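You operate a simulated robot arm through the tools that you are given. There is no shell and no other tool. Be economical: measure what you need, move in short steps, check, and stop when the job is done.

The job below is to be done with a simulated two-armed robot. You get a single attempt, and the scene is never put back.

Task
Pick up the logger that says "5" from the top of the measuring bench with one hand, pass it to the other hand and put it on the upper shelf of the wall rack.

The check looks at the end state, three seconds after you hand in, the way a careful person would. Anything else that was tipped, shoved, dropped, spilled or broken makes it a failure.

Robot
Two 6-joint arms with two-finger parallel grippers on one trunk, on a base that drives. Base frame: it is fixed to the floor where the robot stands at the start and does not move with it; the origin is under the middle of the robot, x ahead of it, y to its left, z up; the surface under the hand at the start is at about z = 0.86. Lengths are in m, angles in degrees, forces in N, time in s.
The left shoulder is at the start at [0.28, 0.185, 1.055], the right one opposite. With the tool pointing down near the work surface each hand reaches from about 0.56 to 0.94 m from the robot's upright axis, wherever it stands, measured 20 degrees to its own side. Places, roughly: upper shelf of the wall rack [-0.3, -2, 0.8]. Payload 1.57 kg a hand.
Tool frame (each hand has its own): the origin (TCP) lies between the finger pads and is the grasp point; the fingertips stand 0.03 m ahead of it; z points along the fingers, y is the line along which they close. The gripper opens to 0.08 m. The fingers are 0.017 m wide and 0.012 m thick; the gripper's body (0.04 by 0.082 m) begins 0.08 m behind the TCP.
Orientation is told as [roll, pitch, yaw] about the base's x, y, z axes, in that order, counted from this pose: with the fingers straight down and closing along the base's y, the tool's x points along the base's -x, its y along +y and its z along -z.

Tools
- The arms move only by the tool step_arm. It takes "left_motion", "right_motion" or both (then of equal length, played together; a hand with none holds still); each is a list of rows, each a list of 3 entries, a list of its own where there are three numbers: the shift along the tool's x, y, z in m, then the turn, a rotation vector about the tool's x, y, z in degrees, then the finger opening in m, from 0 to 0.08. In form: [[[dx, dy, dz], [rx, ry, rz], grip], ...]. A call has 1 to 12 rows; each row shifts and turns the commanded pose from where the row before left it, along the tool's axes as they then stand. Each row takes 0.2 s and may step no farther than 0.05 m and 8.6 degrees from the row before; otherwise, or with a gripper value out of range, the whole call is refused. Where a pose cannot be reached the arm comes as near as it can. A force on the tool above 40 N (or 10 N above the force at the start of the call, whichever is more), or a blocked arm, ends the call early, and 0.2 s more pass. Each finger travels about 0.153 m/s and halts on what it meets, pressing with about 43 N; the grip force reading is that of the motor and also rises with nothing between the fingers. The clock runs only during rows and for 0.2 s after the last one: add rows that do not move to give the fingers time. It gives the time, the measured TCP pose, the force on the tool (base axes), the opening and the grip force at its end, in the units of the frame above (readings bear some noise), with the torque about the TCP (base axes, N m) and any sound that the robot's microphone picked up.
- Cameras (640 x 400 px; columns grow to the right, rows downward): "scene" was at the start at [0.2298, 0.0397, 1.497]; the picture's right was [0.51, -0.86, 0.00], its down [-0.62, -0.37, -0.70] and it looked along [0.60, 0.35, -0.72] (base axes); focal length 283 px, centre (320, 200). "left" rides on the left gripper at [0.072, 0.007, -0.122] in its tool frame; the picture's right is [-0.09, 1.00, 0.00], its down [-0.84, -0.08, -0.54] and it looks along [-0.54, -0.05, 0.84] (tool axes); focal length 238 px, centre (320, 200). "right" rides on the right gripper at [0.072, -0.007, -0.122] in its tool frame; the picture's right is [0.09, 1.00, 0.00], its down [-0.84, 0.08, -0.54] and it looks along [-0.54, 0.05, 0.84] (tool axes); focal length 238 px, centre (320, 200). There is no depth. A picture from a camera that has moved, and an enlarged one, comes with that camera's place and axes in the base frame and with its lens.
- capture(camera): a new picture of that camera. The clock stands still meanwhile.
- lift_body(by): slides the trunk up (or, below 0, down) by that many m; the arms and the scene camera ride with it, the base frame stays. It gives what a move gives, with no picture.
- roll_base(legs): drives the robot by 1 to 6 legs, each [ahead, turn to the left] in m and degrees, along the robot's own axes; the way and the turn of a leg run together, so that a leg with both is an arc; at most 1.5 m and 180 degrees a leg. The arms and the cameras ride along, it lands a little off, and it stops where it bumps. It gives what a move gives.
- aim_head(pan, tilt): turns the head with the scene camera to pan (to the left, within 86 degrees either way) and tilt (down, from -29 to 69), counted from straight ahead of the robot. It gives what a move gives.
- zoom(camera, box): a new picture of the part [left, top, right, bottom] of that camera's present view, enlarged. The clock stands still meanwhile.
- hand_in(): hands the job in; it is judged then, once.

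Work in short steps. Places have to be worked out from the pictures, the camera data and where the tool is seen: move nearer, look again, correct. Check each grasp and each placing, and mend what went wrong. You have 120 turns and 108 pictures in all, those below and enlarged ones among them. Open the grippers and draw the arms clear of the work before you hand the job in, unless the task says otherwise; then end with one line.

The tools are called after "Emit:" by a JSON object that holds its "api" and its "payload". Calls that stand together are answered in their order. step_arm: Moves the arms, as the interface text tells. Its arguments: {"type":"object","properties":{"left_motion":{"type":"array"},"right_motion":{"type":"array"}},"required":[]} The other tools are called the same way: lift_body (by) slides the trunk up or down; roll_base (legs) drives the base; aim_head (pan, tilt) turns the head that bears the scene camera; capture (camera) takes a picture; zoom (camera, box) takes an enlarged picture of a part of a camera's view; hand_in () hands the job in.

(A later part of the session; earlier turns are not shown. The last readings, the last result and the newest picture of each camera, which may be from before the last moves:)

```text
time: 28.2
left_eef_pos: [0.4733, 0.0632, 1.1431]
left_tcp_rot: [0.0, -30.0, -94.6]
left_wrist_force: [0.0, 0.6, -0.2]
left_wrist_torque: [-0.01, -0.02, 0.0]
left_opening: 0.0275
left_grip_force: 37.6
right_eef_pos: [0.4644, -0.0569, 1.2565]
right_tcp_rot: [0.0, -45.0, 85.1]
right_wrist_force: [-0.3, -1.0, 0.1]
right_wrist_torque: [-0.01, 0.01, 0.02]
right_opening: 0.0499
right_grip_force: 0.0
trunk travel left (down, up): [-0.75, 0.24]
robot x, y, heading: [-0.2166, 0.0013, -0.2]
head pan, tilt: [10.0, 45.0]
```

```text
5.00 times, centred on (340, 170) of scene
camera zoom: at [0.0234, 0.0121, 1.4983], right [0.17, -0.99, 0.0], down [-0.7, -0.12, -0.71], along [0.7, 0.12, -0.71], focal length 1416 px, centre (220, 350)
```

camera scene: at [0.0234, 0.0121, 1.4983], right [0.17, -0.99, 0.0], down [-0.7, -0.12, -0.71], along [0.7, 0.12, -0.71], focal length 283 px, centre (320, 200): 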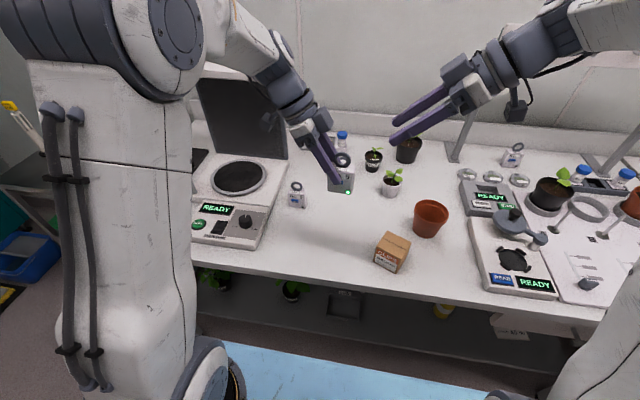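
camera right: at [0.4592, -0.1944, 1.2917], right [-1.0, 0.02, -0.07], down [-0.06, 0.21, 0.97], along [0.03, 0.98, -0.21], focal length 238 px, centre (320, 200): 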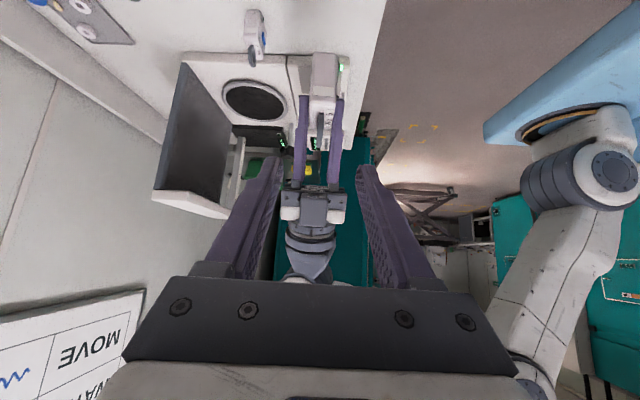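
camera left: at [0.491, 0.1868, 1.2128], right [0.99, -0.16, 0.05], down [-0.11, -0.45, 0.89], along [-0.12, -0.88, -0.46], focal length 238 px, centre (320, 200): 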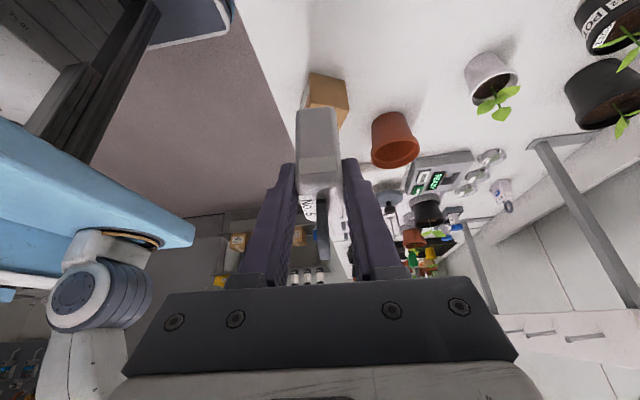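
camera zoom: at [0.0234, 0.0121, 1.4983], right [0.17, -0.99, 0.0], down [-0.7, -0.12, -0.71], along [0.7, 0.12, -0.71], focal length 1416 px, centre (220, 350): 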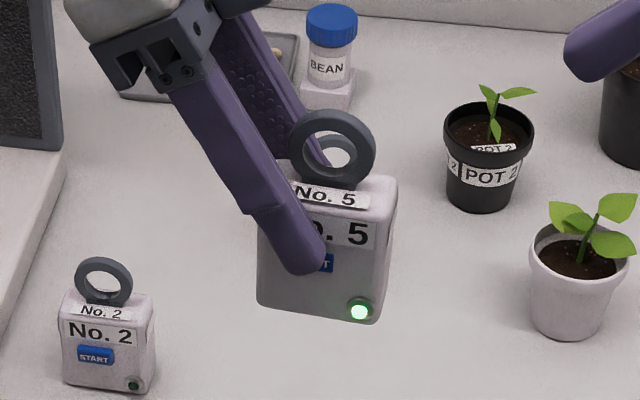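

Three views agree on the ring centre: about (0.4705, 0.0445, 1.163), 6 mm thick. I advance the right hand with a 30 mm opening.

Emit:
{"api": "step_arm", "payload": {"right_motion": [[[-0.0015, 0.0005, 0.0285], [0, 0, 0], 0.03], [[-0.0015, 0.0005, 0.0285], [0, 0, 0], 0.03], [[-0.0015, 0.0006, 0.0285], [0, 0, 0], 0.03], [[-0.0015, 0.0006, 0.0285], [0, 0, 0], 0.03]]}}

Emit:
{"api": "zoom", "payload": {"camera": "scene", "box": [290, 120, 390, 210]}}

Emit:
{"api": "zoom", "payload": {"camera": "right", "box": [240, 100, 400, 260]}}

```text
time: 29.2
left_eef_pos: [0.4734, 0.0631, 1.1432]
left_tcp_rot: [0.1, -30.0, -94.5]
left_wrist_force: [-0.3, 0.4, -1.1]
left_wrist_torque: [0.02, -0.02, -0.02]
left_opening: 0.0275
left_grip_force: 37.5
right_eef_pos: [0.469, 0.0282, 1.1798]
right_tcp_rot: [-0.1, -45.0, 85.2]
right_wrist_force: [-0.3, 0.4, -0.6]
right_wrist_torque: [0.03, 0.02, -0.01]
right_opening: 0.03
right_grip_force: 0.0
trunk travel left (down, up): [-0.75, 0.24]
robot x, y, heading: [-0.2133, -0.0023, 0.2]
head pan, tilt: [10.0, 45.0]
```

```text
4.44 times, centred on (340, 165) of scene
camera zoom: at [0.0234, 0.0122, 1.4983], right [0.17, -0.99, 0.0], down [-0.7, -0.12, -0.71], along [0.7, 0.12, -0.71], focal length 1258 px, centre (231, 356)
```

zoom: 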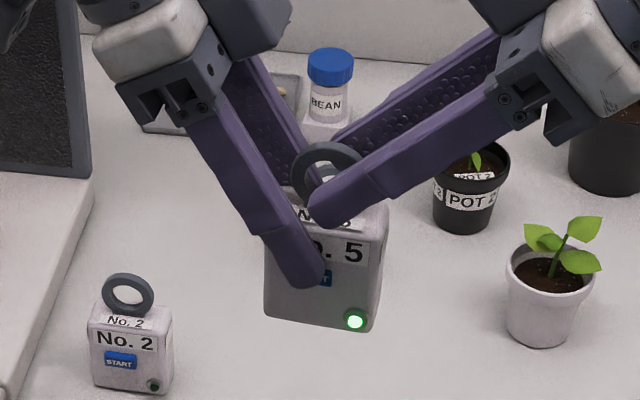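

```text
2.50 times, centred on (320, 180) of right
camera zoom: at [0.4641, -0.1103, 1.2152], right [-1.0, 0.02, -0.07], down [-0.06, 0.21, 0.97], along [0.03, 0.98, -0.21], focal length 596 px, centre (320, 250)
```

zoom: 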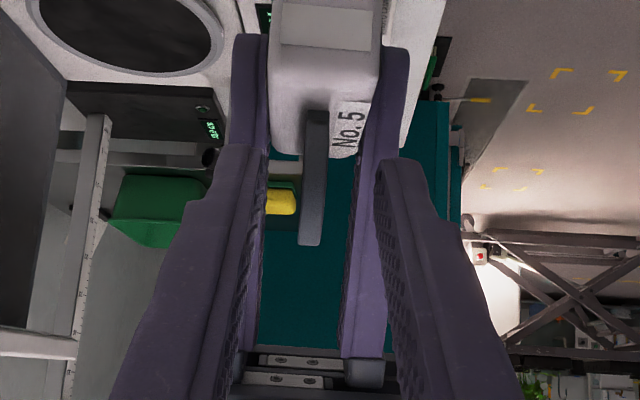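

The right fingers straddle the ring, clear of the left fingers. I close the right hand.

Emit:
{"api": "step_arm", "payload": {"right_motion": [[[0, 0, 0], [0, 0, 0], 0.02], [[0, 0, 0], [0, 0, 0], 0.012], [[0, 0, 0], [0, 0, 0], 0.0], [[0, 0, 0], [0, 0, 0], 0.0], [[0, 0, 0], [0, 0, 0], 0.0]]}}

Emit:
{"api": "zoom", "payload": {"camera": "scene", "box": [290, 120, 390, 210]}}

Emit:
{"api": "zoom", "payload": {"camera": "right", "box": [240, 100, 400, 260]}}

```text
time: 30.4
left_eef_pos: [0.4725, 0.0641, 1.1435]
left_tcp_rot: [-0.1, -30.0, -94.7]
left_wrist_force: [-12.1, -1.3, 3.8]
left_wrist_torque: [-0.06, -0.22, -0.31]
left_opening: 0.0273
left_grip_force: 38.2
right_eef_pos: [0.468, 0.027, 1.1784]
right_tcp_rot: [-0.1, -45.1, 85.2]
right_wrist_force: [12.2, 0.9, -2.3]
right_wrist_torque: [-0.04, -0.17, -0.19]
right_opening: 0.0056
right_grip_force: 25.8
trunk travel left (down, up): [-0.75, 0.24]
robot x, y, heading: [-0.2148, 0.002, -0.2]
head pan, tilt: [10.0, 45.0]
```

```text
4.44 times, centred on (340, 165) of scene
camera zoom: at [0.0235, 0.0123, 1.4983], right [0.17, -0.99, 0.0], down [-0.7, -0.12, -0.71], along [0.7, 0.12, -0.71], focal length 1258 px, centre (231, 356)
```

zoom: 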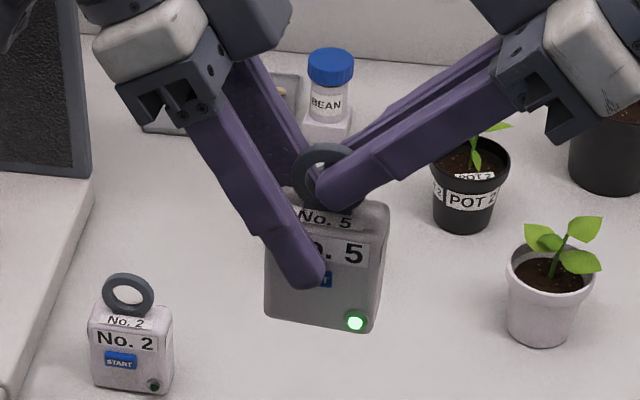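

```text
2.50 times, centred on (320, 180) of right
camera zoom: at [0.4646, -0.1108, 1.2153], right [-1.0, 0.02, -0.07], down [-0.06, 0.21, 0.97], along [0.03, 0.98, -0.21], focal length 596 px, centre (320, 250)
```

zoom: 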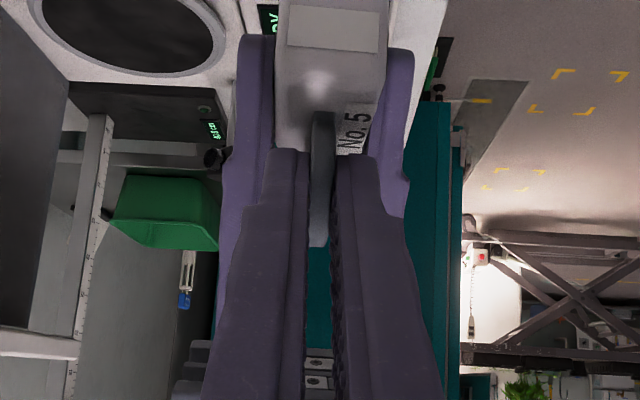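

The ring is gripped (5.6 mm) with about 12 N of side load, so I shift the right hand 2.5 mm to relieve it. Then I open the left hand and draw it back.

Emit:
{"api": "step_arm", "payload": {"right_motion": [[[0, -0.0025, 0], [0, 0, 0], 0.0], [[0, 0, 0], [0, 0, 0], 0.0], [[0, 0, 0], [0, 0, 0], 0.0], [[0, 0, 0], [0, 0, 0], 0.0]], "left_motion": [[[0, 0, 0], [0, 0, 0], 0.0], [[0, 0, 0], [0, 0, 0], 0.0], [[0, 0, 0], [0, 0, 0], 0.05], [[0, 0, 0], [0, 0, 0], 0.06]]}}

Emit:
{"api": "zoom", "payload": {"camera": "scene", "box": [290, 120, 390, 210]}}

```text
time: 31.4
left_eef_pos: [0.4745, 0.063, 1.1429]
left_tcp_rot: [0.0, -30.0, -94.6]
left_wrist_force: [-0.3, -1.2, 0.0]
left_wrist_torque: [0.05, -0.02, 0.06]
left_opening: 0.0598
left_grip_force: 0.0
right_eef_pos: [0.4708, 0.0265, 1.1795]
right_tcp_rot: [0.0, -45.0, 85.2]
right_wrist_force: [0.7, 0.2, 0.6]
right_wrist_torque: [-0.01, -0.01, 0.02]
right_opening: 0.0053
right_grip_force: 25.5
trunk travel left (down, up): [-0.75, 0.24]
robot x, y, heading: [-0.2199, 0.0039, -0.2]
head pan, tilt: [10.0, 45.0]
```

```text
4.44 times, centred on (340, 165) of scene
camera zoom: at [0.0235, 0.0123, 1.4983], right [0.17, -0.99, 0.0], down [-0.7, -0.12, -0.71], along [0.7, 0.12, -0.71], focal length 1258 px, centre (231, 356)
```

zoom: 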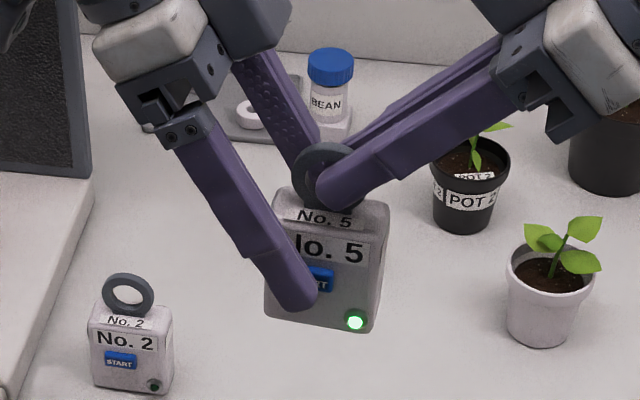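

The right hand holds the logger alone. I draw the left hand back along its axis and then away to the left.

Emit:
{"api": "step_arm", "payload": {"left_motion": [[[0, 0, -0.04], [0, 0, 0], 0.07], [[0, 0, -0.045], [0, 0, 0], 0.07], [[0, 0, -0.045], [0, 0, 0], 0.07], [[0, 0, -0.03], [0, 7.5, 0], 0.07], [[0.04, -0.02, 0], [0, 7.5, 0], 0.07], [[0.04, -0.02, 0], [0, 7.5, 0], 0.07], [[0.04, -0.03, 0], [0, 7.5, 0], 0.07], [[0.03, -0.04, 0], [0, 0, 0], 0.07], [[0.03, -0.04, 0], [0, 0, 0], 0.07]]}}

Emit:
{"api": "capture", "payload": {"camera": "scene"}}

```text
time: 33.5
left_eef_pos: [0.342, 0.3293, 1.2496]
left_tcp_rot: [-0.1, 0.1, -94.7]
left_wrist_force: [0.2, 0.6, 0.8]
left_wrist_torque: [0.0, 0.03, 0.03]
left_opening: 0.07
left_grip_force: 0.1
right_eef_pos: [0.4712, 0.0261, 1.1781]
right_tcp_rot: [0.1, -45.0, 85.3]
right_wrist_force: [0.0, -0.2, 0.9]
right_wrist_torque: [0.01, 0.0, -0.03]
right_opening: 0.0054
right_grip_force: 26.1
trunk travel left (down, up): [-0.75, 0.24]
robot x, y, heading: [-0.2162, 0.0002, -0.5]
head pan, tilt: [10.0, 45.0]
```

```text
66 pictures are left
camera scene: at [0.0237, 0.0122, 1.4983], right [0.17, -0.99, 0.0], down [-0.7, -0.12, -0.71], along [0.7, 0.12, -0.71], focal length 283 px, centre (320, 200)
```

scene: 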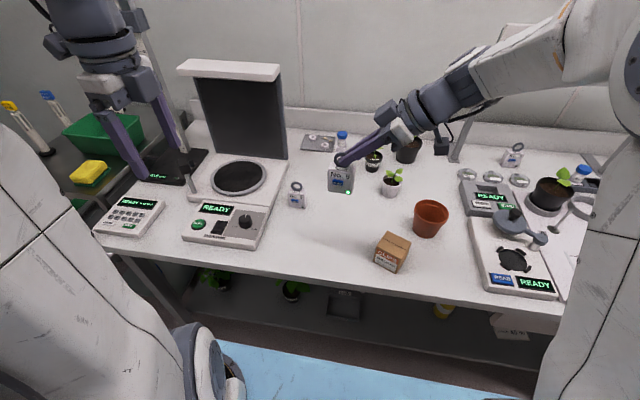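

The pass is done and the logger hangs from the right hand. I lift the trunk a bit for clearance, back off slightly and turn right in two steps, checking the view.

Emit:
{"api": "lift_body", "payload": {"by": 0.1}}

Emit:
{"api": "roll_base", "payload": {"legs": [[-0.08, 0], [0, -45]]}}

Emit:
{"api": "aim_head", "payload": {"pan": -50, "tilt": 35}}

Emit:
{"api": "capture", "payload": {"camera": "scene"}}

```text
time: 34.8
left_eef_pos: [0.3416, 0.3278, 1.3509]
left_tcp_rot: [-0.1, 0.1, -94.7]
left_wrist_force: [0.3, 0.4, 0.1]
left_wrist_torque: [0.04, 0.0, -0.01]
left_opening: 0.0701
left_grip_force: 0.1
right_eef_pos: [0.4711, 0.026, 1.2785]
right_tcp_rot: [0.1, -45.0, 85.2]
right_wrist_force: [-0.2, 0.4, -1.2]
right_wrist_torque: [-0.03, 0.03, 0.0]
right_opening: 0.0055
right_grip_force: 25.6
trunk travel left (down, up): [-0.85, 0.14]
robot x, y, heading: [-0.2185, 0.0003, -0.3]
head pan, tilt: [10.0, 45.0]
```

```text
time: 37.9
left_eef_pos: [0.3287, -0.1594, 1.3496]
left_tcp_rot: [0.0, 0.0, -139.3]
left_wrist_force: [-0.9, -0.4, -0.4]
left_wrist_torque: [0.02, 0.02, 0.0]
left_opening: 0.0698
left_grip_force: 0.0
right_eef_pos: [0.2084, -0.4648, 1.2797]
right_tcp_rot: [0.0, -45.0, 40.5]
right_wrist_force: [0.3, 1.0, -1.4]
right_wrist_torque: [0.02, 0.02, -0.02]
right_opening: 0.0057
right_grip_force: 26.0
trunk travel left (down, up): [-0.85, 0.14]
robot x, y, heading: [-0.3017, -0.0004, -45.0]
head pan, tilt: [10.0, 45.0]
```

```text
time: 39.2
left_eef_pos: [0.3291, -0.1601, 1.3497]
left_tcp_rot: [0.0, 0.0, -139.4]
left_wrist_force: [-0.5, 0.9, 0.1]
left_wrist_torque: [-0.01, 0.02, 0.03]
left_opening: 0.0698
left_grip_force: 0.0
right_eef_pos: [0.2092, -0.4641, 1.2785]
right_tcp_rot: [-0.1, -45.0, 40.5]
right_wrist_force: [-0.2, 0.0, -1.0]
right_wrist_torque: [-0.01, 0.02, 0.03]
right_opening: 0.0053
right_grip_force: 25.5
trunk travel left (down, up): [-0.85, 0.14]
robot x, y, heading: [-0.3006, 0.001, -45.0]
head pan, tilt: [-50.0, 35.0]
```

```text
65 pictures are left
camera scene: at [-0.1928, -0.2017, 1.6131], right [-1.0, 0.09, 0.0], down [0.05, 0.57, -0.82], along [-0.07, -0.82, -0.57], focal length 283 px, centre (320, 200)
```

scene: 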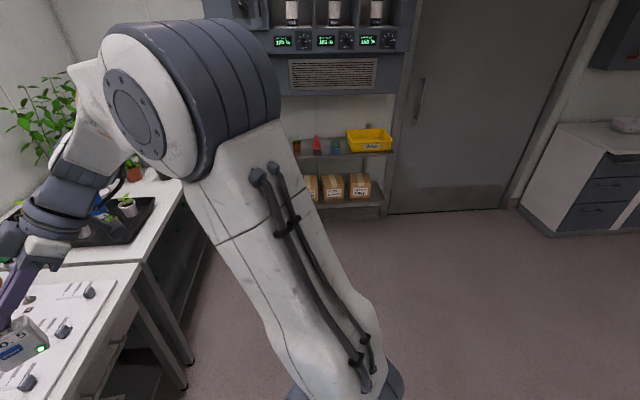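

The floor toward the rack is clear. I finish the turn to face the rack and look ahead.

Emit:
{"api": "roll_base", "payload": {"legs": [[0, -45]]}}

Emit:
{"api": "aim_head", "payload": {"pan": 0, "tilt": 25}}

Emit:
{"api": "capture", "payload": {"camera": "scene"}}

```text
time: 41.6
left_eef_pos: [0.0422, -0.5494, 1.3495]
left_tcp_rot: [0.0, -0.1, 176.8]
left_wrist_force: [-0.6, 0.0, -0.6]
left_wrist_torque: [0.0, -0.02, 0.04]
left_opening: 0.0698
left_grip_force: 0.1
right_eef_pos: [-0.256, -0.6867, 1.2782]
right_tcp_rot: [-0.1, -45.1, -3.4]
right_wrist_force: [-0.3, -0.7, -0.3]
right_wrist_torque: [-0.01, 0.03, 0.02]
right_opening: 0.0057
right_grip_force: 25.5
trunk travel left (down, up): [-0.85, 0.14]
robot x, y, heading: [-0.2971, -0.0001, -88.9]
head pan, tilt: [-50.0, 35.0]
```

```text
time: 42.8
left_eef_pos: [0.043, -0.5505, 1.3493]
left_tcp_rot: [0.1, 0.0, 176.8]
left_wrist_force: [0.3, 0.2, 0.1]
left_wrist_torque: [0.0, 0.04, 0.01]
left_opening: 0.0699
left_grip_force: 0.1
right_eef_pos: [-0.255, -0.687, 1.2775]
right_tcp_rot: [0.0, -44.9, -3.5]
right_wrist_force: [1.0, -1.0, -1.6]
right_wrist_torque: [-0.02, 0.02, -0.01]
right_opening: 0.0055
right_grip_force: 25.8
trunk travel left (down, up): [-0.85, 0.14]
robot x, y, heading: [-0.296, -0.001, -89.0]
head pan, tilt: [0.0, 25.0]
```

```text
64 pictures are left
camera scene: at [-0.294, -0.2531, 1.6289], right [-1.0, -0.02, 0.0], down [-0.01, 0.42, -0.91], along [0.02, -0.91, -0.42], focal length 283 px, centre (320, 200)
```

scene: 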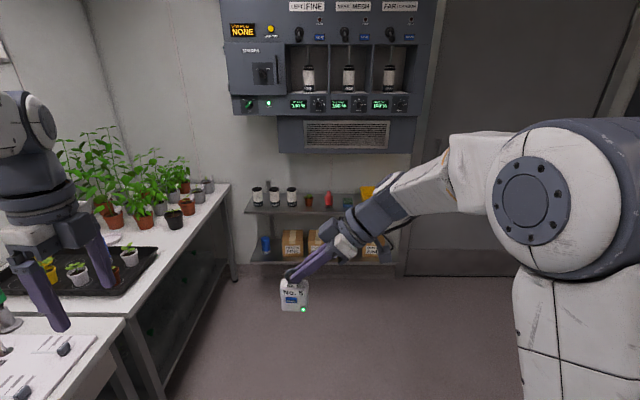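

I check where the left arm's elbow is relative to the bench side.

Emit:
{"api": "aim_head", "payload": {"pan": 60, "tilt": 45}}

Emit:
{"api": "capture", "payload": {"camera": "scene"}}

```text
time: 44.1
left_eef_pos: [0.0419, -0.5498, 1.3499]
left_tcp_rot: [0.0, -0.1, 176.7]
left_wrist_force: [0.4, 0.0, -0.2]
left_wrist_torque: [-0.04, 0.01, 0.0]
left_opening: 0.0701
left_grip_force: 0.0
right_eef_pos: [-0.2568, -0.6858, 1.2795]
right_tcp_rot: [0.0, -45.1, -3.4]
right_wrist_force: [-0.5, 0.5, -0.8]
right_wrist_torque: [0.0, -0.01, 0.01]
right_opening: 0.0054
right_grip_force: 25.3
trunk travel left (down, up): [-0.85, 0.14]
robot x, y, heading: [-0.3006, 0.0006, -89.0]
head pan, tilt: [60.0, 45.0]
```

```text
63 pictures are left
camera scene: at [-0.2245, -0.2004, 1.5983], right [-0.48, -0.87, 0.0], down [-0.62, 0.34, -0.71], along [0.62, -0.34, -0.71], focal length 283 px, centre (320, 200)
```

scene: 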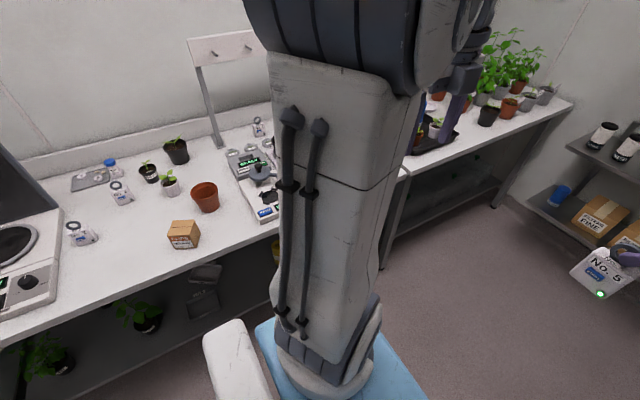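

The left arm stays within the aisle. I drive 0.70 m toward the rack and look at the shelf.

Emit:
{"api": "roll_base", "payload": {"legs": [[0.7, -1]]}}

Emit:
{"api": "aim_head", "payload": {"pan": 0, "tilt": 40}}

Emit:
{"api": "capture", "payload": {"camera": "scene"}}

```text
time: 48.0
left_eef_pos: [0.029, -1.2751, 1.3495]
left_tcp_rot: [-0.1, 0.0, 175.0]
left_wrist_force: [0.6, 0.0, -0.4]
left_wrist_torque: [0.01, 0.0, -0.02]
left_opening: 0.0699
left_grip_force: 0.1
right_eef_pos: [-0.2722, -1.4054, 1.2791]
right_tcp_rot: [0.1, -45.0, -5.0]
right_wrist_force: [-0.3, 0.0, 0.1]
right_wrist_torque: [-0.02, -0.01, -0.02]
right_opening: 0.0055
right_grip_force: 25.7
trunk travel left (down, up): [-0.85, 0.14]
robot x, y, heading: [-0.296, -0.718, -90.6]
head pan, tilt: [60.0, 45.0]
```

```text
time: 49.3
left_eef_pos: [0.0295, -1.2767, 1.3495]
left_tcp_rot: [0.0, 0.0, 175.1]
left_wrist_force: [-0.8, 0.3, -0.2]
left_wrist_torque: [0.01, -0.01, 0.0]
left_opening: 0.0699
left_grip_force: 0.1
right_eef_pos: [-0.2725, -1.4037, 1.2786]
right_tcp_rot: [0.0, -45.0, -5.0]
right_wrist_force: [0.1, -0.1, -1.3]
right_wrist_torque: [0.01, -0.03, -0.02]
right_opening: 0.0055
right_grip_force: 25.8
trunk travel left (down, up): [-0.85, 0.14]
robot x, y, heading: [-0.2951, -0.716, -90.5]
head pan, tilt: [0.0, 40.0]
```

```text
62 pictures are left
camera scene: at [-0.2983, -0.9627, 1.6056], right [-1.0, 0.01, 0.0], down [0.01, 0.64, -0.77], along [-0.01, -0.77, -0.64], focal length 283 px, centre (320, 200)
```

scene: 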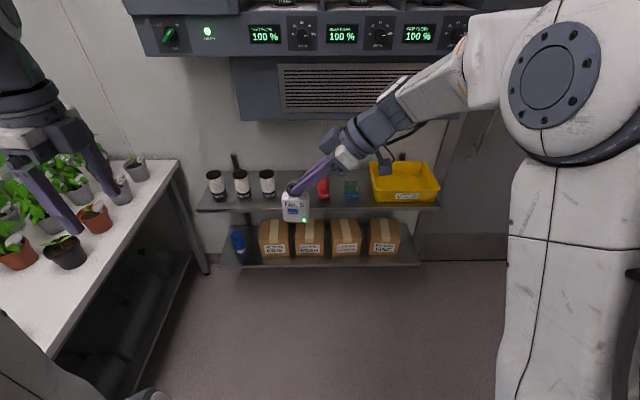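

I zoom in on the shelf to find free space.

Emit:
{"api": "zoom", "payload": {"camera": "scene", "box": [190, 140, 450, 270]}}

```text
2.46 times, centred on (320, 205) of scene
camera zoom: at [-0.2983, -0.9627, 1.6056], right [-1.0, 0.01, 0.0], down [0.01, 0.64, -0.77], along [-0.01, -0.77, -0.64], focal length 697 px, centre (320, 188)
```

zoom: 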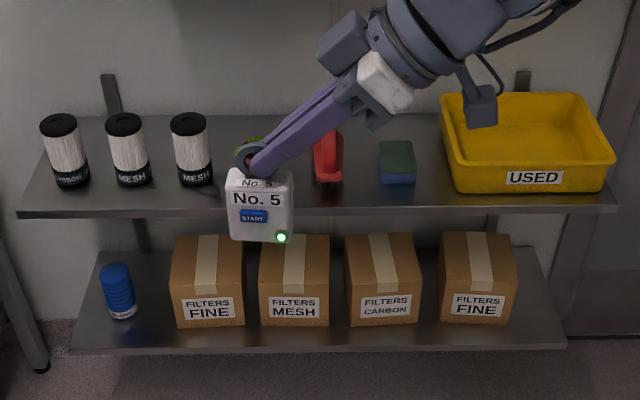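

Shelf front edge is near y≈−1.89, z≈0.78. There is a gap between the red scraper and the sponge, and one between the pot and the scraper. I turn the right hand about vertical so it points forward-down and the logger's thin side lies along the shelf, and raise the left hand.

Emit:
{"api": "step_arm", "payload": {"left_motion": [[[0, -0.006, -0.012], [0, 0, 0], 0.07], [[0, -0.006, -0.012], [0, 0, 0], 0.07], [[0, -0.006, -0.012], [0, 0, 0], 0.07], [[0, -0.006, -0.012], [0, 0, 0], 0.07], [[0, -0.006, -0.012], [0, 0, 0], 0.07], [[0, -0.006, -0.012], [0, 0, 0], 0.07], [[0, -0.006, -0.012], [0, 0, 0], 0.07], [[0, -0.006, -0.012], [0, 0, 0], 0.07], [[0, -0.006, -0.012], [0, 0, 0], 0.07], [[0, -0.006, -0.012], [0, 0, 0], 0.07]], "right_motion": [[[0, 0, 0], [6.01, 0, 6.01], 0.0], [[0, 0, 0], [6.01, 0, 6.01], 0.0], [[0, 0, 0], [6.01, 0, 6.01], 0.0], [[0, 0, 0], [6.01, 0, 6.01], 0.0], [[0, 0, 0], [6.01, 0, 6.01], 0.0], [[0, 0, 0], [6.01, 0, 6.01], 0.0], [[0, 0, 0], [6.01, 0, 6.01], 0.0], [[0, 0, 0], [6.01, 0, 6.01], 0.0], [[0, 0, 0], [6.01, 0, 6.01], 0.0], [[0, 0, 0], [6.01, 0, 6.01], 0.0]]}}

Emit:
{"api": "capture", "payload": {"camera": "scene"}}

Emit:
{"api": "capture", "payload": {"camera": "right"}}

```text
time: 51.5
left_eef_pos: [0.0338, -1.2147, 1.4709]
left_tcp_rot: [-0.1, 0.0, 175.2]
left_wrist_force: [-0.5, 0.2, 0.2]
left_wrist_torque: [0.0, 0.0, 0.02]
left_opening: 0.07
left_grip_force: 0.2
right_eef_pos: [-0.2713, -1.4044, 1.2791]
right_tcp_rot: [0.0, -45.1, -90.2]
right_wrist_force: [-0.5, -0.4, -0.6]
right_wrist_torque: [0.02, -0.01, -0.01]
right_opening: 0.0056
right_grip_force: 25.8
trunk travel left (down, up): [-0.85, 0.14]
robot x, y, heading: [-0.2964, -0.719, -90.9]
head pan, tilt: [0.0, 40.0]
```

```text
60 pictures are left
camera scene: at [-0.2983, -0.9627, 1.6056], right [-1.0, 0.01, 0.0], down [0.01, 0.64, -0.77], along [-0.01, -0.77, -0.64], focal length 283 px, centre (320, 200)
```

scene: 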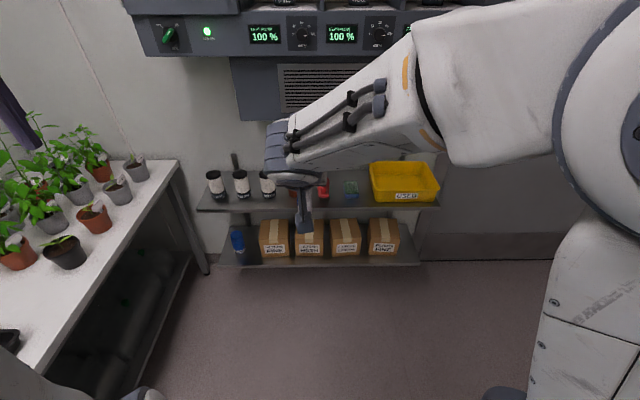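

```text
59 pictures are left
camera right: at [-0.2785, -1.2679, 1.3148], right [1.0, 0.06, -0.07], down [0.08, -0.21, 0.98], along [0.05, -0.98, -0.21], focal length 238 px, centre (320, 200)
```

right: 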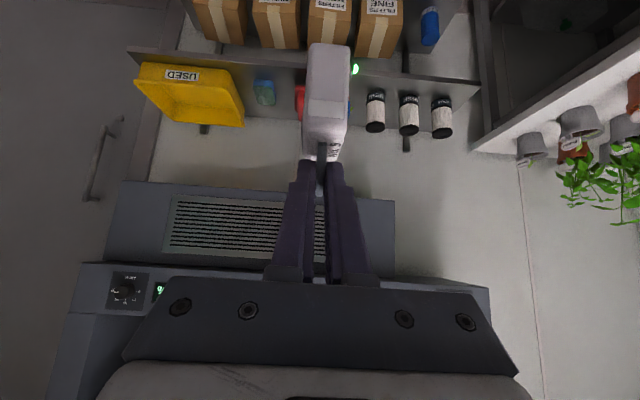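

The wrist camera sees the shelf well (upside down), so I zoom in to map the gaps.

Emit:
{"api": "zoom", "payload": {"camera": "right", "box": [190, 30, 480, 180]}}

Emit:
{"api": "zoom", "payload": {"camera": "scene", "box": [280, 160, 400, 230]}}

```text
2.21 times, centred on (335, 105) of right
camera zoom: at [-0.2785, -1.2679, 1.3148], right [1.0, 0.06, -0.07], down [0.08, -0.21, 0.98], along [0.05, -0.98, -0.21], focal length 526 px, centre (287, 410)
```

zoom: 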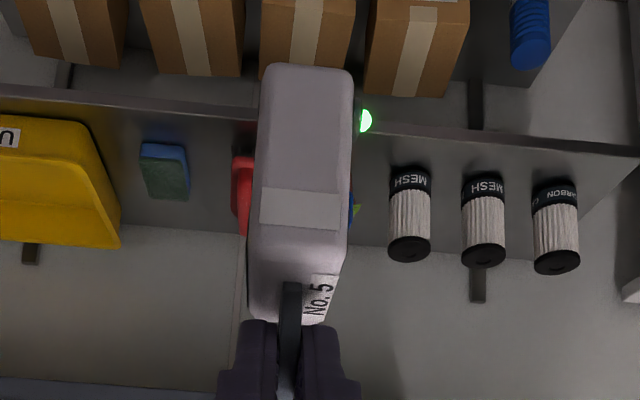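

```text
5.33 times, centred on (340, 195) of scene
camera zoom: at [-0.2983, -0.9627, 1.6056], right [-1.0, 0.01, 0.0], down [0.01, 0.64, -0.77], along [-0.01, -0.77, -0.64], focal length 1510 px, centre (213, 227)
```

zoom: 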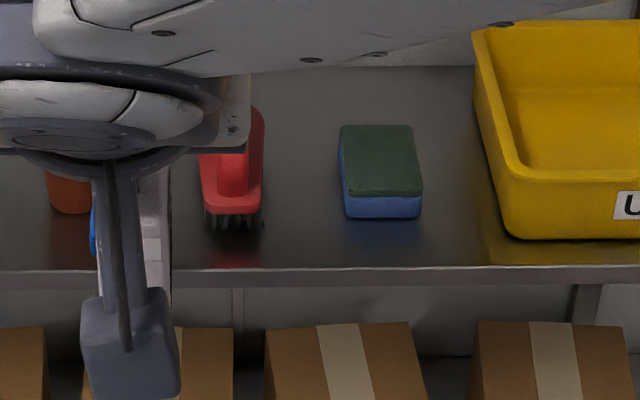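

The gap between brush and sponge is about 70 mm, centred near x≈−0.386, y≈−1.96, so I'll place the logger there. I shift the right hand over, lower the trunk 0.22 m, then drive closer.

Emit:
{"api": "step_arm", "payload": {"right_motion": [[[0, -0.038, 0], [0, 0, 0], 0.0], [[0, -0.038, 0], [0, 0, 0], 0.0], [[0, -0.039, 0], [0, 0, 0], 0.0]]}}

Emit:
{"api": "lift_body", "payload": {"by": -0.22}}

Emit:
{"api": "roll_base", "payload": {"legs": [[0.38, 0]]}}

Emit:
{"api": "capture", "payload": {"camera": "scene"}}

Emit:
{"api": "capture", "payload": {"camera": "right"}}

```text
time: 52.3
left_eef_pos: [0.0347, -1.2163, 1.4699]
left_tcp_rot: [0.0, 0.0, 175.2]
left_wrist_force: [0.4, 0.3, -0.3]
left_wrist_torque: [-0.03, 0.04, -0.01]
left_opening: 0.0701
left_grip_force: 0.0
right_eef_pos: [-0.389, -1.4041, 1.2769]
right_tcp_rot: [0.0, -45.1, -90.0]
right_wrist_force: [-0.8, -0.2, -0.8]
right_wrist_torque: [0.02, 0.06, -0.01]
right_opening: 0.0056
right_grip_force: 25.9
trunk travel left (down, up): [-0.85, 0.14]
robot x, y, heading: [-0.2935, -0.7146, -90.5]
head pan, tilt: [0.0, 40.0]
```

```text
time: 54.6
left_eef_pos: [0.034, -1.2163, 1.25]
left_tcp_rot: [0.0, 0.0, 175.1]
left_wrist_force: [1.0, -0.2, 0.0]
left_wrist_torque: [-0.03, -0.01, 0.0]
left_opening: 0.0702
left_grip_force: 0.1
right_eef_pos: [-0.3884, -1.4041, 1.0584]
right_tcp_rot: [-0.1, -45.1, -89.9]
right_wrist_force: [-0.4, -0.3, -1.6]
right_wrist_torque: [0.05, 0.0, -0.02]
right_opening: 0.0055
right_grip_force: 25.6
trunk travel left (down, up): [-0.63, 0.36]
robot x, y, heading: [-0.2952, -0.7176, -90.7]
head pan, tilt: [0.0, 40.0]
```

```text
time: 57.0
left_eef_pos: [0.0344, -1.5891, 1.2498]
left_tcp_rot: [0.0, 0.0, 175.5]
left_wrist_force: [1.0, 0.0, 0.1]
left_wrist_torque: [0.01, 0.0, -0.01]
left_opening: 0.0699
left_grip_force: 0.1
right_eef_pos: [-0.3864, -1.7815, 1.0579]
right_tcp_rot: [0.0, -44.9, -89.7]
right_wrist_force: [0.7, 0.4, -1.2]
right_wrist_torque: [0.04, 0.0, 0.02]
right_opening: 0.0056
right_grip_force: 26.0
trunk travel left (down, up): [-0.63, 0.36]
robot x, y, heading: [-0.301, -1.0894, -90.3]
head pan, tilt: [0.0, 40.0]
```

```text
56 pictures are left
camera scene: at [-0.2995, -1.3371, 1.3856], right [-1.0, 0.0, 0.0], down [0.0, 0.64, -0.77], along [0.0, -0.77, -0.64], focal length 283 px, centre (320, 200)
```

scene: 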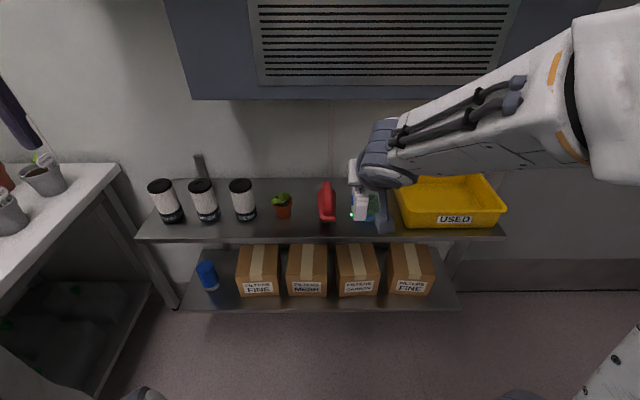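

```text
55 pictures are left
camera right: at [-0.3942, -1.6438, 1.0936], right [1.0, 0.07, -0.07], down [0.08, -0.21, 0.97], along [0.06, -0.98, -0.21], focal length 238 px, centre (320, 200)
```

right: 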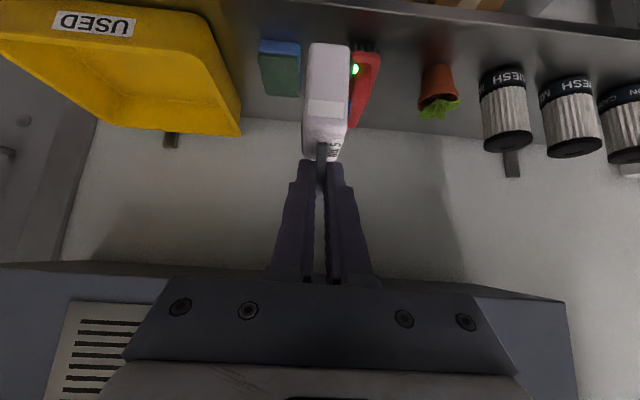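

Now I zoom the scene to measure both gaps closer up.

Emit:
{"api": "zoom", "payload": {"camera": "scene", "box": [260, 150, 420, 250]}}

Emit:
{"api": "zoom", "payload": {"camera": "right", "box": [230, 0, 480, 160]}}

```text
4.00 times, centred on (340, 200) of scene
camera zoom: at [-0.2995, -1.3371, 1.3856], right [-1.0, 0.0, 0.0], down [0.0, 0.64, -0.77], along [0.0, -0.77, -0.64], focal length 1132 px, centre (240, 200)
```

zoom: 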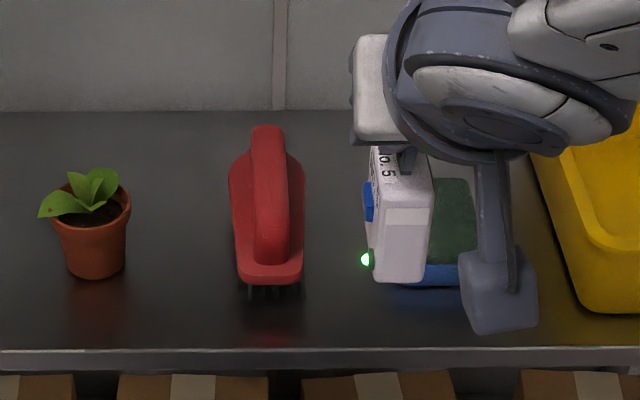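

```text
2.50 times, centred on (355, 80) of right
camera zoom: at [-0.3942, -1.6438, 1.0936], right [1.0, 0.07, -0.07], down [0.08, -0.21, 0.97], along [0.06, -0.98, -0.21], focal length 596 px, centre (232, 500)
```

zoom: 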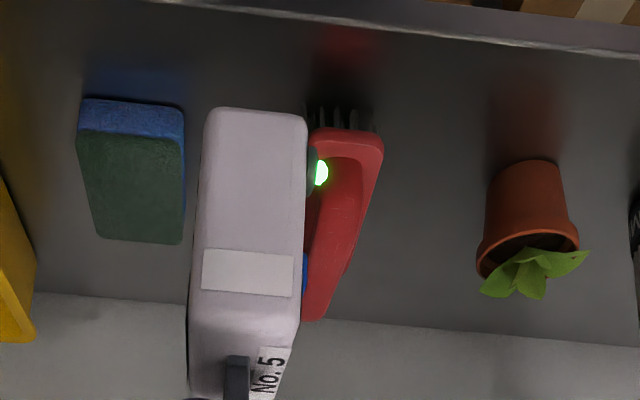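

Both gaps are about 75–85 mm. I stay with brush–sponge, since the sponge is low: logger target x −0.388, y −1.96, shelf z ≈0.782. I drive 0.10 m more and then extend with the arm.

Emit:
{"api": "roll_base", "payload": {"legs": [[0.1, 0]]}}

```text
time: 58.2
left_eef_pos: [0.0321, -1.6899, 1.2503]
left_tcp_rot: [0.0, 0.0, 175.4]
left_wrist_force: [0.3, 0.0, -0.1]
left_wrist_torque: [-0.02, 0.03, 0.0]
left_opening: 0.07
left_grip_force: 0.1
right_eef_pos: [-0.3898, -1.88, 1.0585]
right_tcp_rot: [-0.1, -45.0, -89.8]
right_wrist_force: [0.6, 0.3, -0.1]
right_wrist_torque: [0.02, 0.04, -0.04]
right_opening: 0.0055
right_grip_force: 25.9
trunk travel left (down, up): [-0.63, 0.36]
robot x, y, heading: [-0.2992, -1.1922, -90.2]
head pan, tilt: [0.0, 40.0]
```

I extend 63 mm forward and then descend 90 mm, still above contact, and look.

Emit:
{"api": "step_arm", "payload": {"right_motion": [[[-0.0223, 0.001, 0.0223], [0, 0, 0], 0.0], [[-0.0223, 0, 0.0223], [0, 0, 0], 0.0], [[0.0212, 0, 0.0212], [0, 0, 0], 0.0], [[0.0212, 0, 0.0212], [0, 0, 0], 0.0], [[0.0212, 0, 0.0212], [0, 0, 0], 0.0]]}}

Emit:
{"api": "capture", "payload": {"camera": "right"}}

Emit:
{"api": "capture", "payload": {"camera": "scene"}}

```text
time: 59.4
left_eef_pos: [0.0327, -1.6897, 1.2507]
left_tcp_rot: [0.0, 0.0, 175.4]
left_wrist_force: [0.3, 0.1, -0.3]
left_wrist_torque: [0.0, 0.0, 0.0]
left_opening: 0.07
left_grip_force: 0.0
right_eef_pos: [-0.3897, -1.9442, 0.9678]
right_tcp_rot: [0.0, -44.8, -89.8]
right_wrist_force: [0.7, -0.4, -1.3]
right_wrist_torque: [0.05, -0.02, -0.01]
right_opening: 0.0057
right_grip_force: 25.5
trunk travel left (down, up): [-0.63, 0.36]
robot x, y, heading: [-0.3013, -1.1934, -90.3]
head pan, tilt: [0.0, 40.0]
```

```text
52 pictures are left
camera right: at [-0.3963, -1.807, 1.0027], right [1.0, 0.07, -0.07], down [0.08, -0.21, 0.97], along [0.05, -0.98, -0.21], focal length 238 px, centre (320, 200)
```

right: 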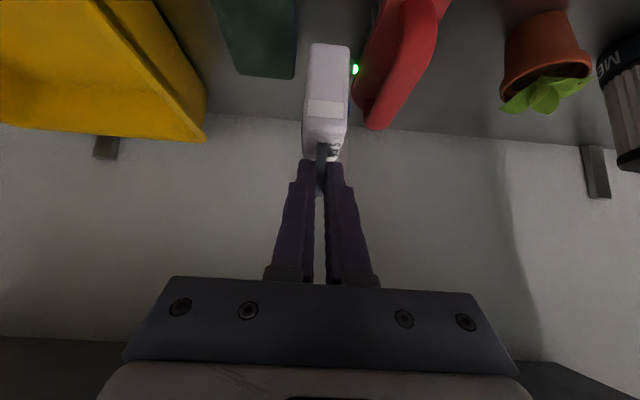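

```text
51 pictures are left
camera scene: at [-0.3007, -1.438, 1.3856], right [-1.0, 0.01, 0.0], down [0.0, 0.64, -0.77], along [-0.01, -0.77, -0.64], focal length 283 px, centre (320, 200)
```

scene: 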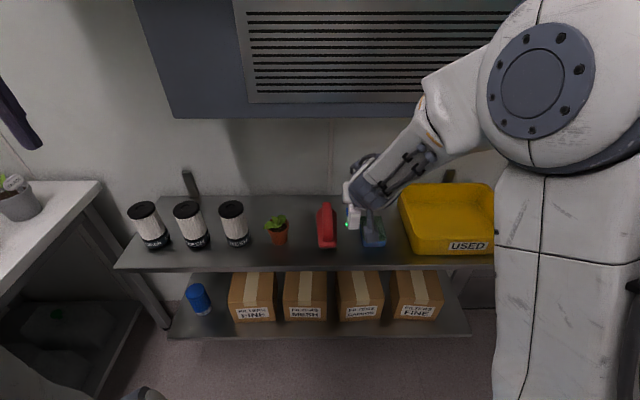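

The logger is centred in the gap (−0.422…−0.348) to within about 4 mm. I descend 72 mm and check.

Emit:
{"api": "step_arm", "payload": {"right_motion": [[[0.0127, 0.003, 0.0127], [0, 0, 0], 0.0], [[0.0127, 0, 0.0127], [0, 0, 0], 0.0], [[0.0127, 0, 0.0127], [0, 0, 0], 0.0], [[0.0127, 0, 0.0127], [0, 0, 0], 0.0]]}}

Emit:
{"api": "capture", "payload": {"camera": "right"}}

Emit:
{"api": "zoom", "payload": {"camera": "scene", "box": [290, 170, 420, 280]}}

```text
time: 60.4
left_eef_pos: [0.0334, -1.6906, 1.2501]
left_tcp_rot: [-0.1, 0.0, 175.4]
left_wrist_force: [-0.4, 0.5, 1.3]
left_wrist_torque: [0.01, 0.0, -0.02]
left_opening: 0.0701
left_grip_force: 0.0
right_eef_pos: [-0.3865, -1.9458, 0.8966]
right_tcp_rot: [0.0, -44.9, -89.7]
right_wrist_force: [-0.8, -1.0, -0.6]
right_wrist_torque: [0.03, -0.01, -0.02]
right_opening: 0.0052
right_grip_force: 25.5
trunk travel left (down, up): [-0.63, 0.36]
robot x, y, heading: [-0.298, -1.1901, -90.3]
head pan, tilt: [0.0, 40.0]
```

```text
50 pictures are left
camera right: at [-0.3932, -1.8077, 0.9318], right [1.0, 0.07, -0.06], down [0.08, -0.21, 0.97], along [0.05, -0.98, -0.21], focal length 238 px, centre (320, 200)
```

right: 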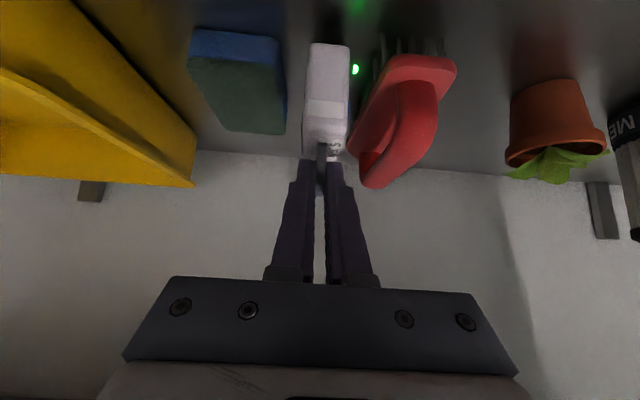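

```text
3.64 times, centred on (355, 225) of scene
camera zoom: at [-0.3007, -1.4381, 1.3856], right [-1.0, 0.01, 0.0], down [0.0, 0.64, -0.77], along [-0.01, -0.77, -0.64], focal length 1030 px, centre (193, 109)
```

zoom: 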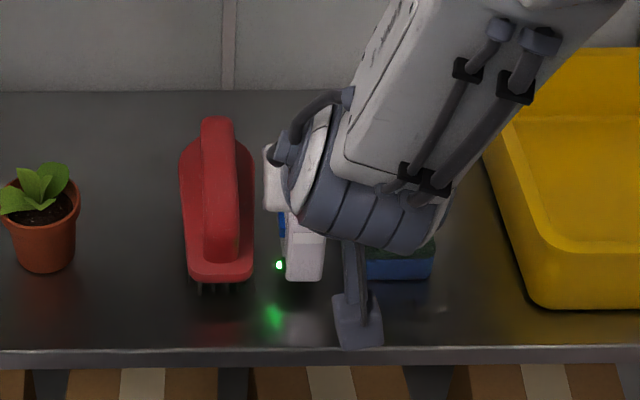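

Well centred. I descend gently in small steps until the force shows contact.

Emit:
{"api": "step_arm", "payload": {"right_motion": [[[0.0028, 0, 0.0028], [0, 0, 0], 0.0], [[0.0028, 0, 0.0028], [0, 0, 0], 0.0], [[0.0021, 0, 0.0021], [0, 0, 0], 0.0], [[0, 0, 0], [0, 0, 0], 0.0]]}}

Emit:
{"api": "step_arm", "payload": {"right_motion": [[[0.0014, 0, 0.0014], [0, 0, 0], 0.0], [[0.0014, 0, 0.0014], [0, 0, 0], 0.0], [[0, 0, 0], [0, 0, 0], 0.0]]}}

```text
time: 61.4
left_eef_pos: [0.0318, -1.6892, 1.2498]
left_tcp_rot: [0.0, -0.1, 175.4]
left_wrist_force: [0.2, -0.2, -0.1]
left_wrist_torque: [-0.02, -0.02, -0.04]
left_opening: 0.0701
left_grip_force: 0.1
right_eef_pos: [-0.3853, -1.9437, 0.8865]
right_tcp_rot: [0.0, -45.1, -89.8]
right_wrist_force: [-0.8, -0.1, -1.5]
right_wrist_torque: [-0.02, -0.01, 0.0]
right_opening: 0.0054
right_grip_force: 26.1
trunk travel left (down, up): [-0.63, 0.36]
robot x, y, heading: [-0.2958, -1.1947, -90.4]
head pan, tilt: [0.0, 40.0]
```

```text
time: 62.2
left_eef_pos: [0.0331, -1.6903, 1.2503]
left_tcp_rot: [0.0, -0.1, 175.4]
left_wrist_force: [-0.1, 0.6, -0.2]
left_wrist_torque: [0.02, 0.02, -0.02]
left_opening: 0.0701
left_grip_force: 0.2
right_eef_pos: [-0.3839, -1.9444, 0.8808]
right_tcp_rot: [0.1, -45.0, -89.8]
right_wrist_force: [-1.1, -0.3, -1.2]
right_wrist_torque: [0.03, 0.03, 0.0]
right_opening: 0.0055
right_grip_force: 25.8
trunk travel left (down, up): [-0.63, 0.36]
robot x, y, heading: [-0.3001, -1.1909, -90.5]
head pan, tilt: [0.0, 40.0]
```

No contact yet at 0.881, so I continue with 2 mm steps.

Emit:
{"api": "step_arm", "payload": {"right_motion": [[[0.0014, 0, 0.0014], [0, 0, 0], 0.0], [[0.0014, 0, 0.0014], [0, 0, 0], 0.0], [[0, 0, 0], [0, 0, 0], 0.0]]}}

Emit:
{"api": "zoom", "payload": {"camera": "right", "box": [260, 20, 400, 180]}}

Emit:
{"api": "zoom", "payload": {"camera": "scene", "box": [330, 200, 400, 270]}}

```text
time: 63.0
left_eef_pos: [0.0327, -1.6895, 1.2506]
left_tcp_rot: [-0.1, 0.0, 175.4]
left_wrist_force: [0.1, 0.2, -0.3]
left_wrist_torque: [-0.03, -0.02, 0.02]
left_opening: 0.0701
left_grip_force: 0.1
right_eef_pos: [-0.3859, -1.9442, 0.8788]
right_tcp_rot: [0.0, -45.2, -90.0]
right_wrist_force: [-0.2, 2.1, 16.4]
right_wrist_torque: [-0.51, -0.02, -0.04]
right_opening: 0.0055
right_grip_force: 25.1
trunk travel left (down, up): [-0.63, 0.36]
robot x, y, heading: [-0.2977, -1.1914, -90.4]
head pan, tilt: [0.0, 40.0]
```

```text
2.50 times, centred on (330, 100) of right
camera zoom: at [-0.3917, -1.8078, 0.9142], right [1.0, 0.07, -0.07], down [0.08, -0.2, 0.98], along [0.05, -0.98, -0.21], focal length 596 px, centre (295, 450)
```

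zoom: 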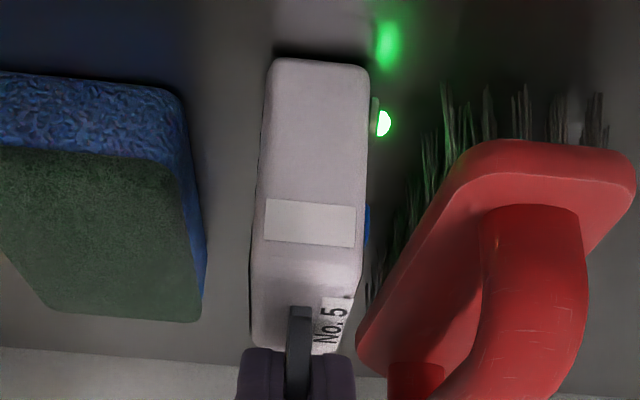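

```text
5.71 times, centred on (365, 235) of scene
camera zoom: at [-0.3006, -1.4374, 1.386], right [-1.0, 0.01, 0.0], down [0.0, 0.64, -0.77], along [-0.01, -0.77, -0.64], focal length 1618 px, centre (63, 0)
```

zoom: 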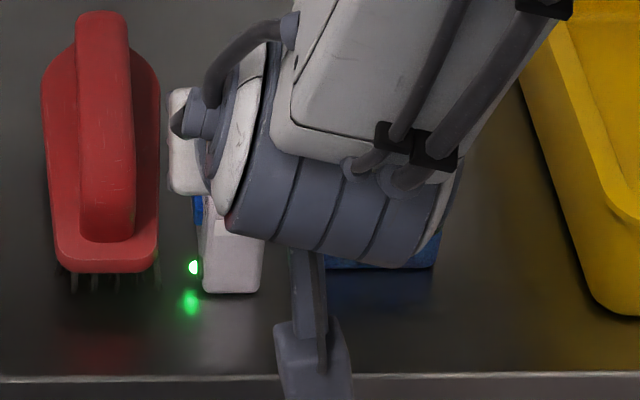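

Contact: 16 N at z=0.879, with brush and sponge untouched. I ease up 1 mm, open slightly (16 mm) and check the logger stands.

Emit:
{"api": "step_arm", "payload": {"right_motion": [[[-0.0007, 0, -0.0007], [0, 0, 0], 0.0], [[0, 0, 0], [0, 0, 0], 0.006], [[0, 0, 0], [0, 0, 0], 0.008], [[0, 0, 0], [0, 0, 0], 0.012], [[0, 0, 0], [0, 0, 0], 0.016], [[0, 0, 0], [0, 0, 0], 0.016]]}}

Emit:
{"api": "zoom", "payload": {"camera": "right", "box": [260, 20, 400, 180]}}

```text
time: 64.4
left_eef_pos: [0.0331, -1.6897, 1.2494]
left_tcp_rot: [0.0, 0.0, 175.4]
left_wrist_force: [-0.7, 0.0, -0.6]
left_wrist_torque: [-0.01, -0.03, 0.03]
left_opening: 0.0702
left_grip_force: 0.0
right_eef_pos: [-0.3862, -1.9454, 0.8788]
right_tcp_rot: [0.0, -45.0, -89.9]
right_wrist_force: [-0.2, -1.1, -0.2]
right_wrist_torque: [0.0, -0.03, 0.0]
right_opening: 0.016
right_grip_force: 0.1
trunk travel left (down, up): [-0.63, 0.36]
robot x, y, heading: [-0.2977, -1.1941, -90.3]
head pan, tilt: [0.0, 40.0]
```

```text
2.50 times, centred on (330, 100) of right
camera zoom: at [-0.3921, -1.8072, 0.9135], right [1.0, 0.07, -0.07], down [0.08, -0.21, 0.97], along [0.05, -0.98, -0.21], focal length 596 px, centre (295, 450)
```

zoom: 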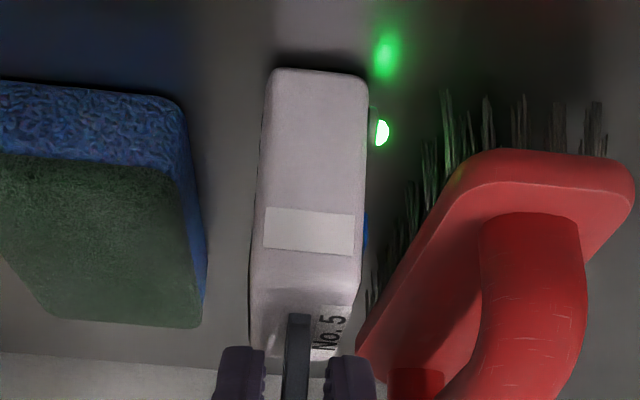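

The logger stands free with the ring clear of both fingers. I retreat straight back along the tool axis.

Emit:
{"api": "step_arm", "payload": {"right_motion": [[[0, 0, -0.015], [0, 0, 0], 0.016], [[0, 0, -0.025], [0, 0, 0], 0.016], [[0, 0, -0.035], [0, 0, 0], 0.016], [[0, 0, -0.04], [0, 0, 0], 0.016], [[0, 0, -0.04], [0, 0, 0], 0.03]]}}

Emit:
{"api": "capture", "payload": {"camera": "right"}}

```text
time: 65.6
left_eef_pos: [0.0328, -1.6909, 1.2501]
left_tcp_rot: [0.0, -0.1, 175.4]
left_wrist_force: [0.3, 0.3, 0.0]
left_wrist_torque: [0.01, -0.02, -0.02]
left_opening: 0.0701
left_grip_force: 0.0
right_eef_pos: [-0.3852, -1.8362, 0.9863]
right_tcp_rot: [0.1, -45.0, -89.8]
right_wrist_force: [-0.3, -0.2, -0.3]
right_wrist_torque: [0.01, -0.03, 0.06]
right_opening: 0.0302
right_grip_force: 0.1
trunk travel left (down, up): [-0.63, 0.36]
robot x, y, heading: [-0.3002, -1.1906, -90.3]
head pan, tilt: [0.0, 40.0]
```

```text
45 pictures are left
camera right: at [-0.3921, -1.6987, 1.0224], right [1.0, 0.07, -0.06], down [0.08, -0.21, 0.97], along [0.05, -0.98, -0.21], focal length 238 px, centre (320, 200)
```

right: 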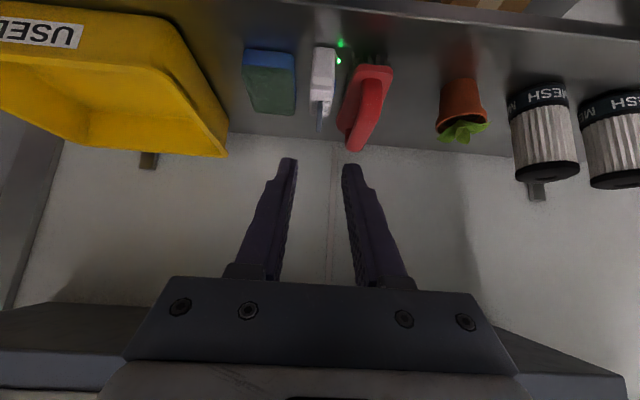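

The logger stands on the shelf and the neighbours are in place. I back the robot off with both grippers open and take a final look.

Emit:
{"api": "roll_base", "payload": {"legs": [[-0.35, 0]]}}

Emit:
{"api": "step_arm", "payload": {"right_motion": [[[0, -0.045, 0], [0, 0, 0], 0.08], [[0, -0.045, 0], [0, 0, 0], 0.08], [[0, -0.045, 0], [0, 0, 0], 0.08]], "left_motion": [[[0, 0, 0], [0, 0, 0], 0.08], [[0, 0, 0], [0, 0, 0], 0.08], [[0, 0, 0], [0, 0, 0], 0.08]]}}

Emit:
{"api": "zoom", "payload": {"camera": "scene", "box": [200, 100, 440, 280]}}

```text
time: 67.8
left_eef_pos: [0.0377, -1.3348, 1.2491]
left_tcp_rot: [0.1, 0.0, 175.7]
left_wrist_force: [0.0, 0.1, 0.9]
left_wrist_torque: [-0.03, -0.03, -0.01]
left_opening: 0.07
left_grip_force: 0.0
right_eef_pos: [-0.3797, -1.4825, 0.9859]
right_tcp_rot: [0.1, -45.1, -89.6]
right_wrist_force: [0.2, 0.3, 0.8]
right_wrist_torque: [0.03, 0.0, 0.01]
right_opening: 0.0301
right_grip_force: 0.0
trunk travel left (down, up): [-0.63, 0.36]
robot x, y, heading: [-0.298, -0.8366, -90.2]
head pan, tilt: [0.0, 40.0]
```

```text
time: 68.7
left_eef_pos: [0.0367, -1.3341, 1.2497]
left_tcp_rot: [-0.1, 0.0, 175.7]
left_wrist_force: [-0.3, 0.5, -0.2]
left_wrist_torque: [-0.02, -0.01, -0.02]
left_opening: 0.0798
left_grip_force: 0.0
right_eef_pos: [-0.4672, -1.5055, 0.9903]
right_tcp_rot: [-0.1, -44.9, -89.6]
right_wrist_force: [0.2, -0.9, -0.1]
right_wrist_torque: [0.01, 0.02, 0.05]
right_opening: 0.0798
right_grip_force: 0.0
right hand out of reach, approached as far as the arm can: row 1, 2, 3
trunk travel left (down, up): [-0.63, 0.36]
robot x, y, heading: [-0.2973, -0.8366, -89.9]
head pan, tilt: [0.0, 40.0]
```

```text
2.22 times, centred on (320, 190) of scene
camera zoom: at [-0.2979, -1.084, 1.3856], right [-1.0, 0.0, 0.0], down [0.0, 0.64, -0.77], along [0.0, -0.77, -0.64], focal length 629 px, centre (320, 222)
```

zoom: 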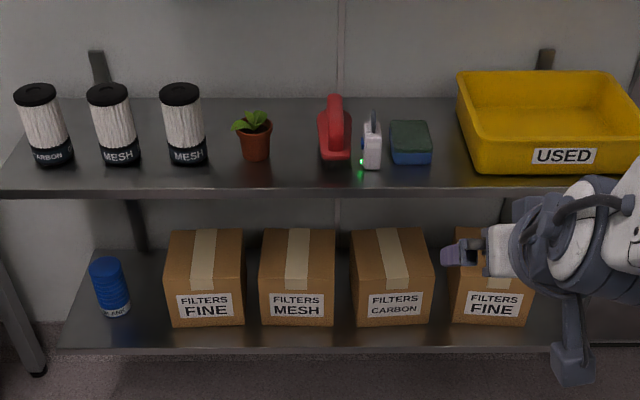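

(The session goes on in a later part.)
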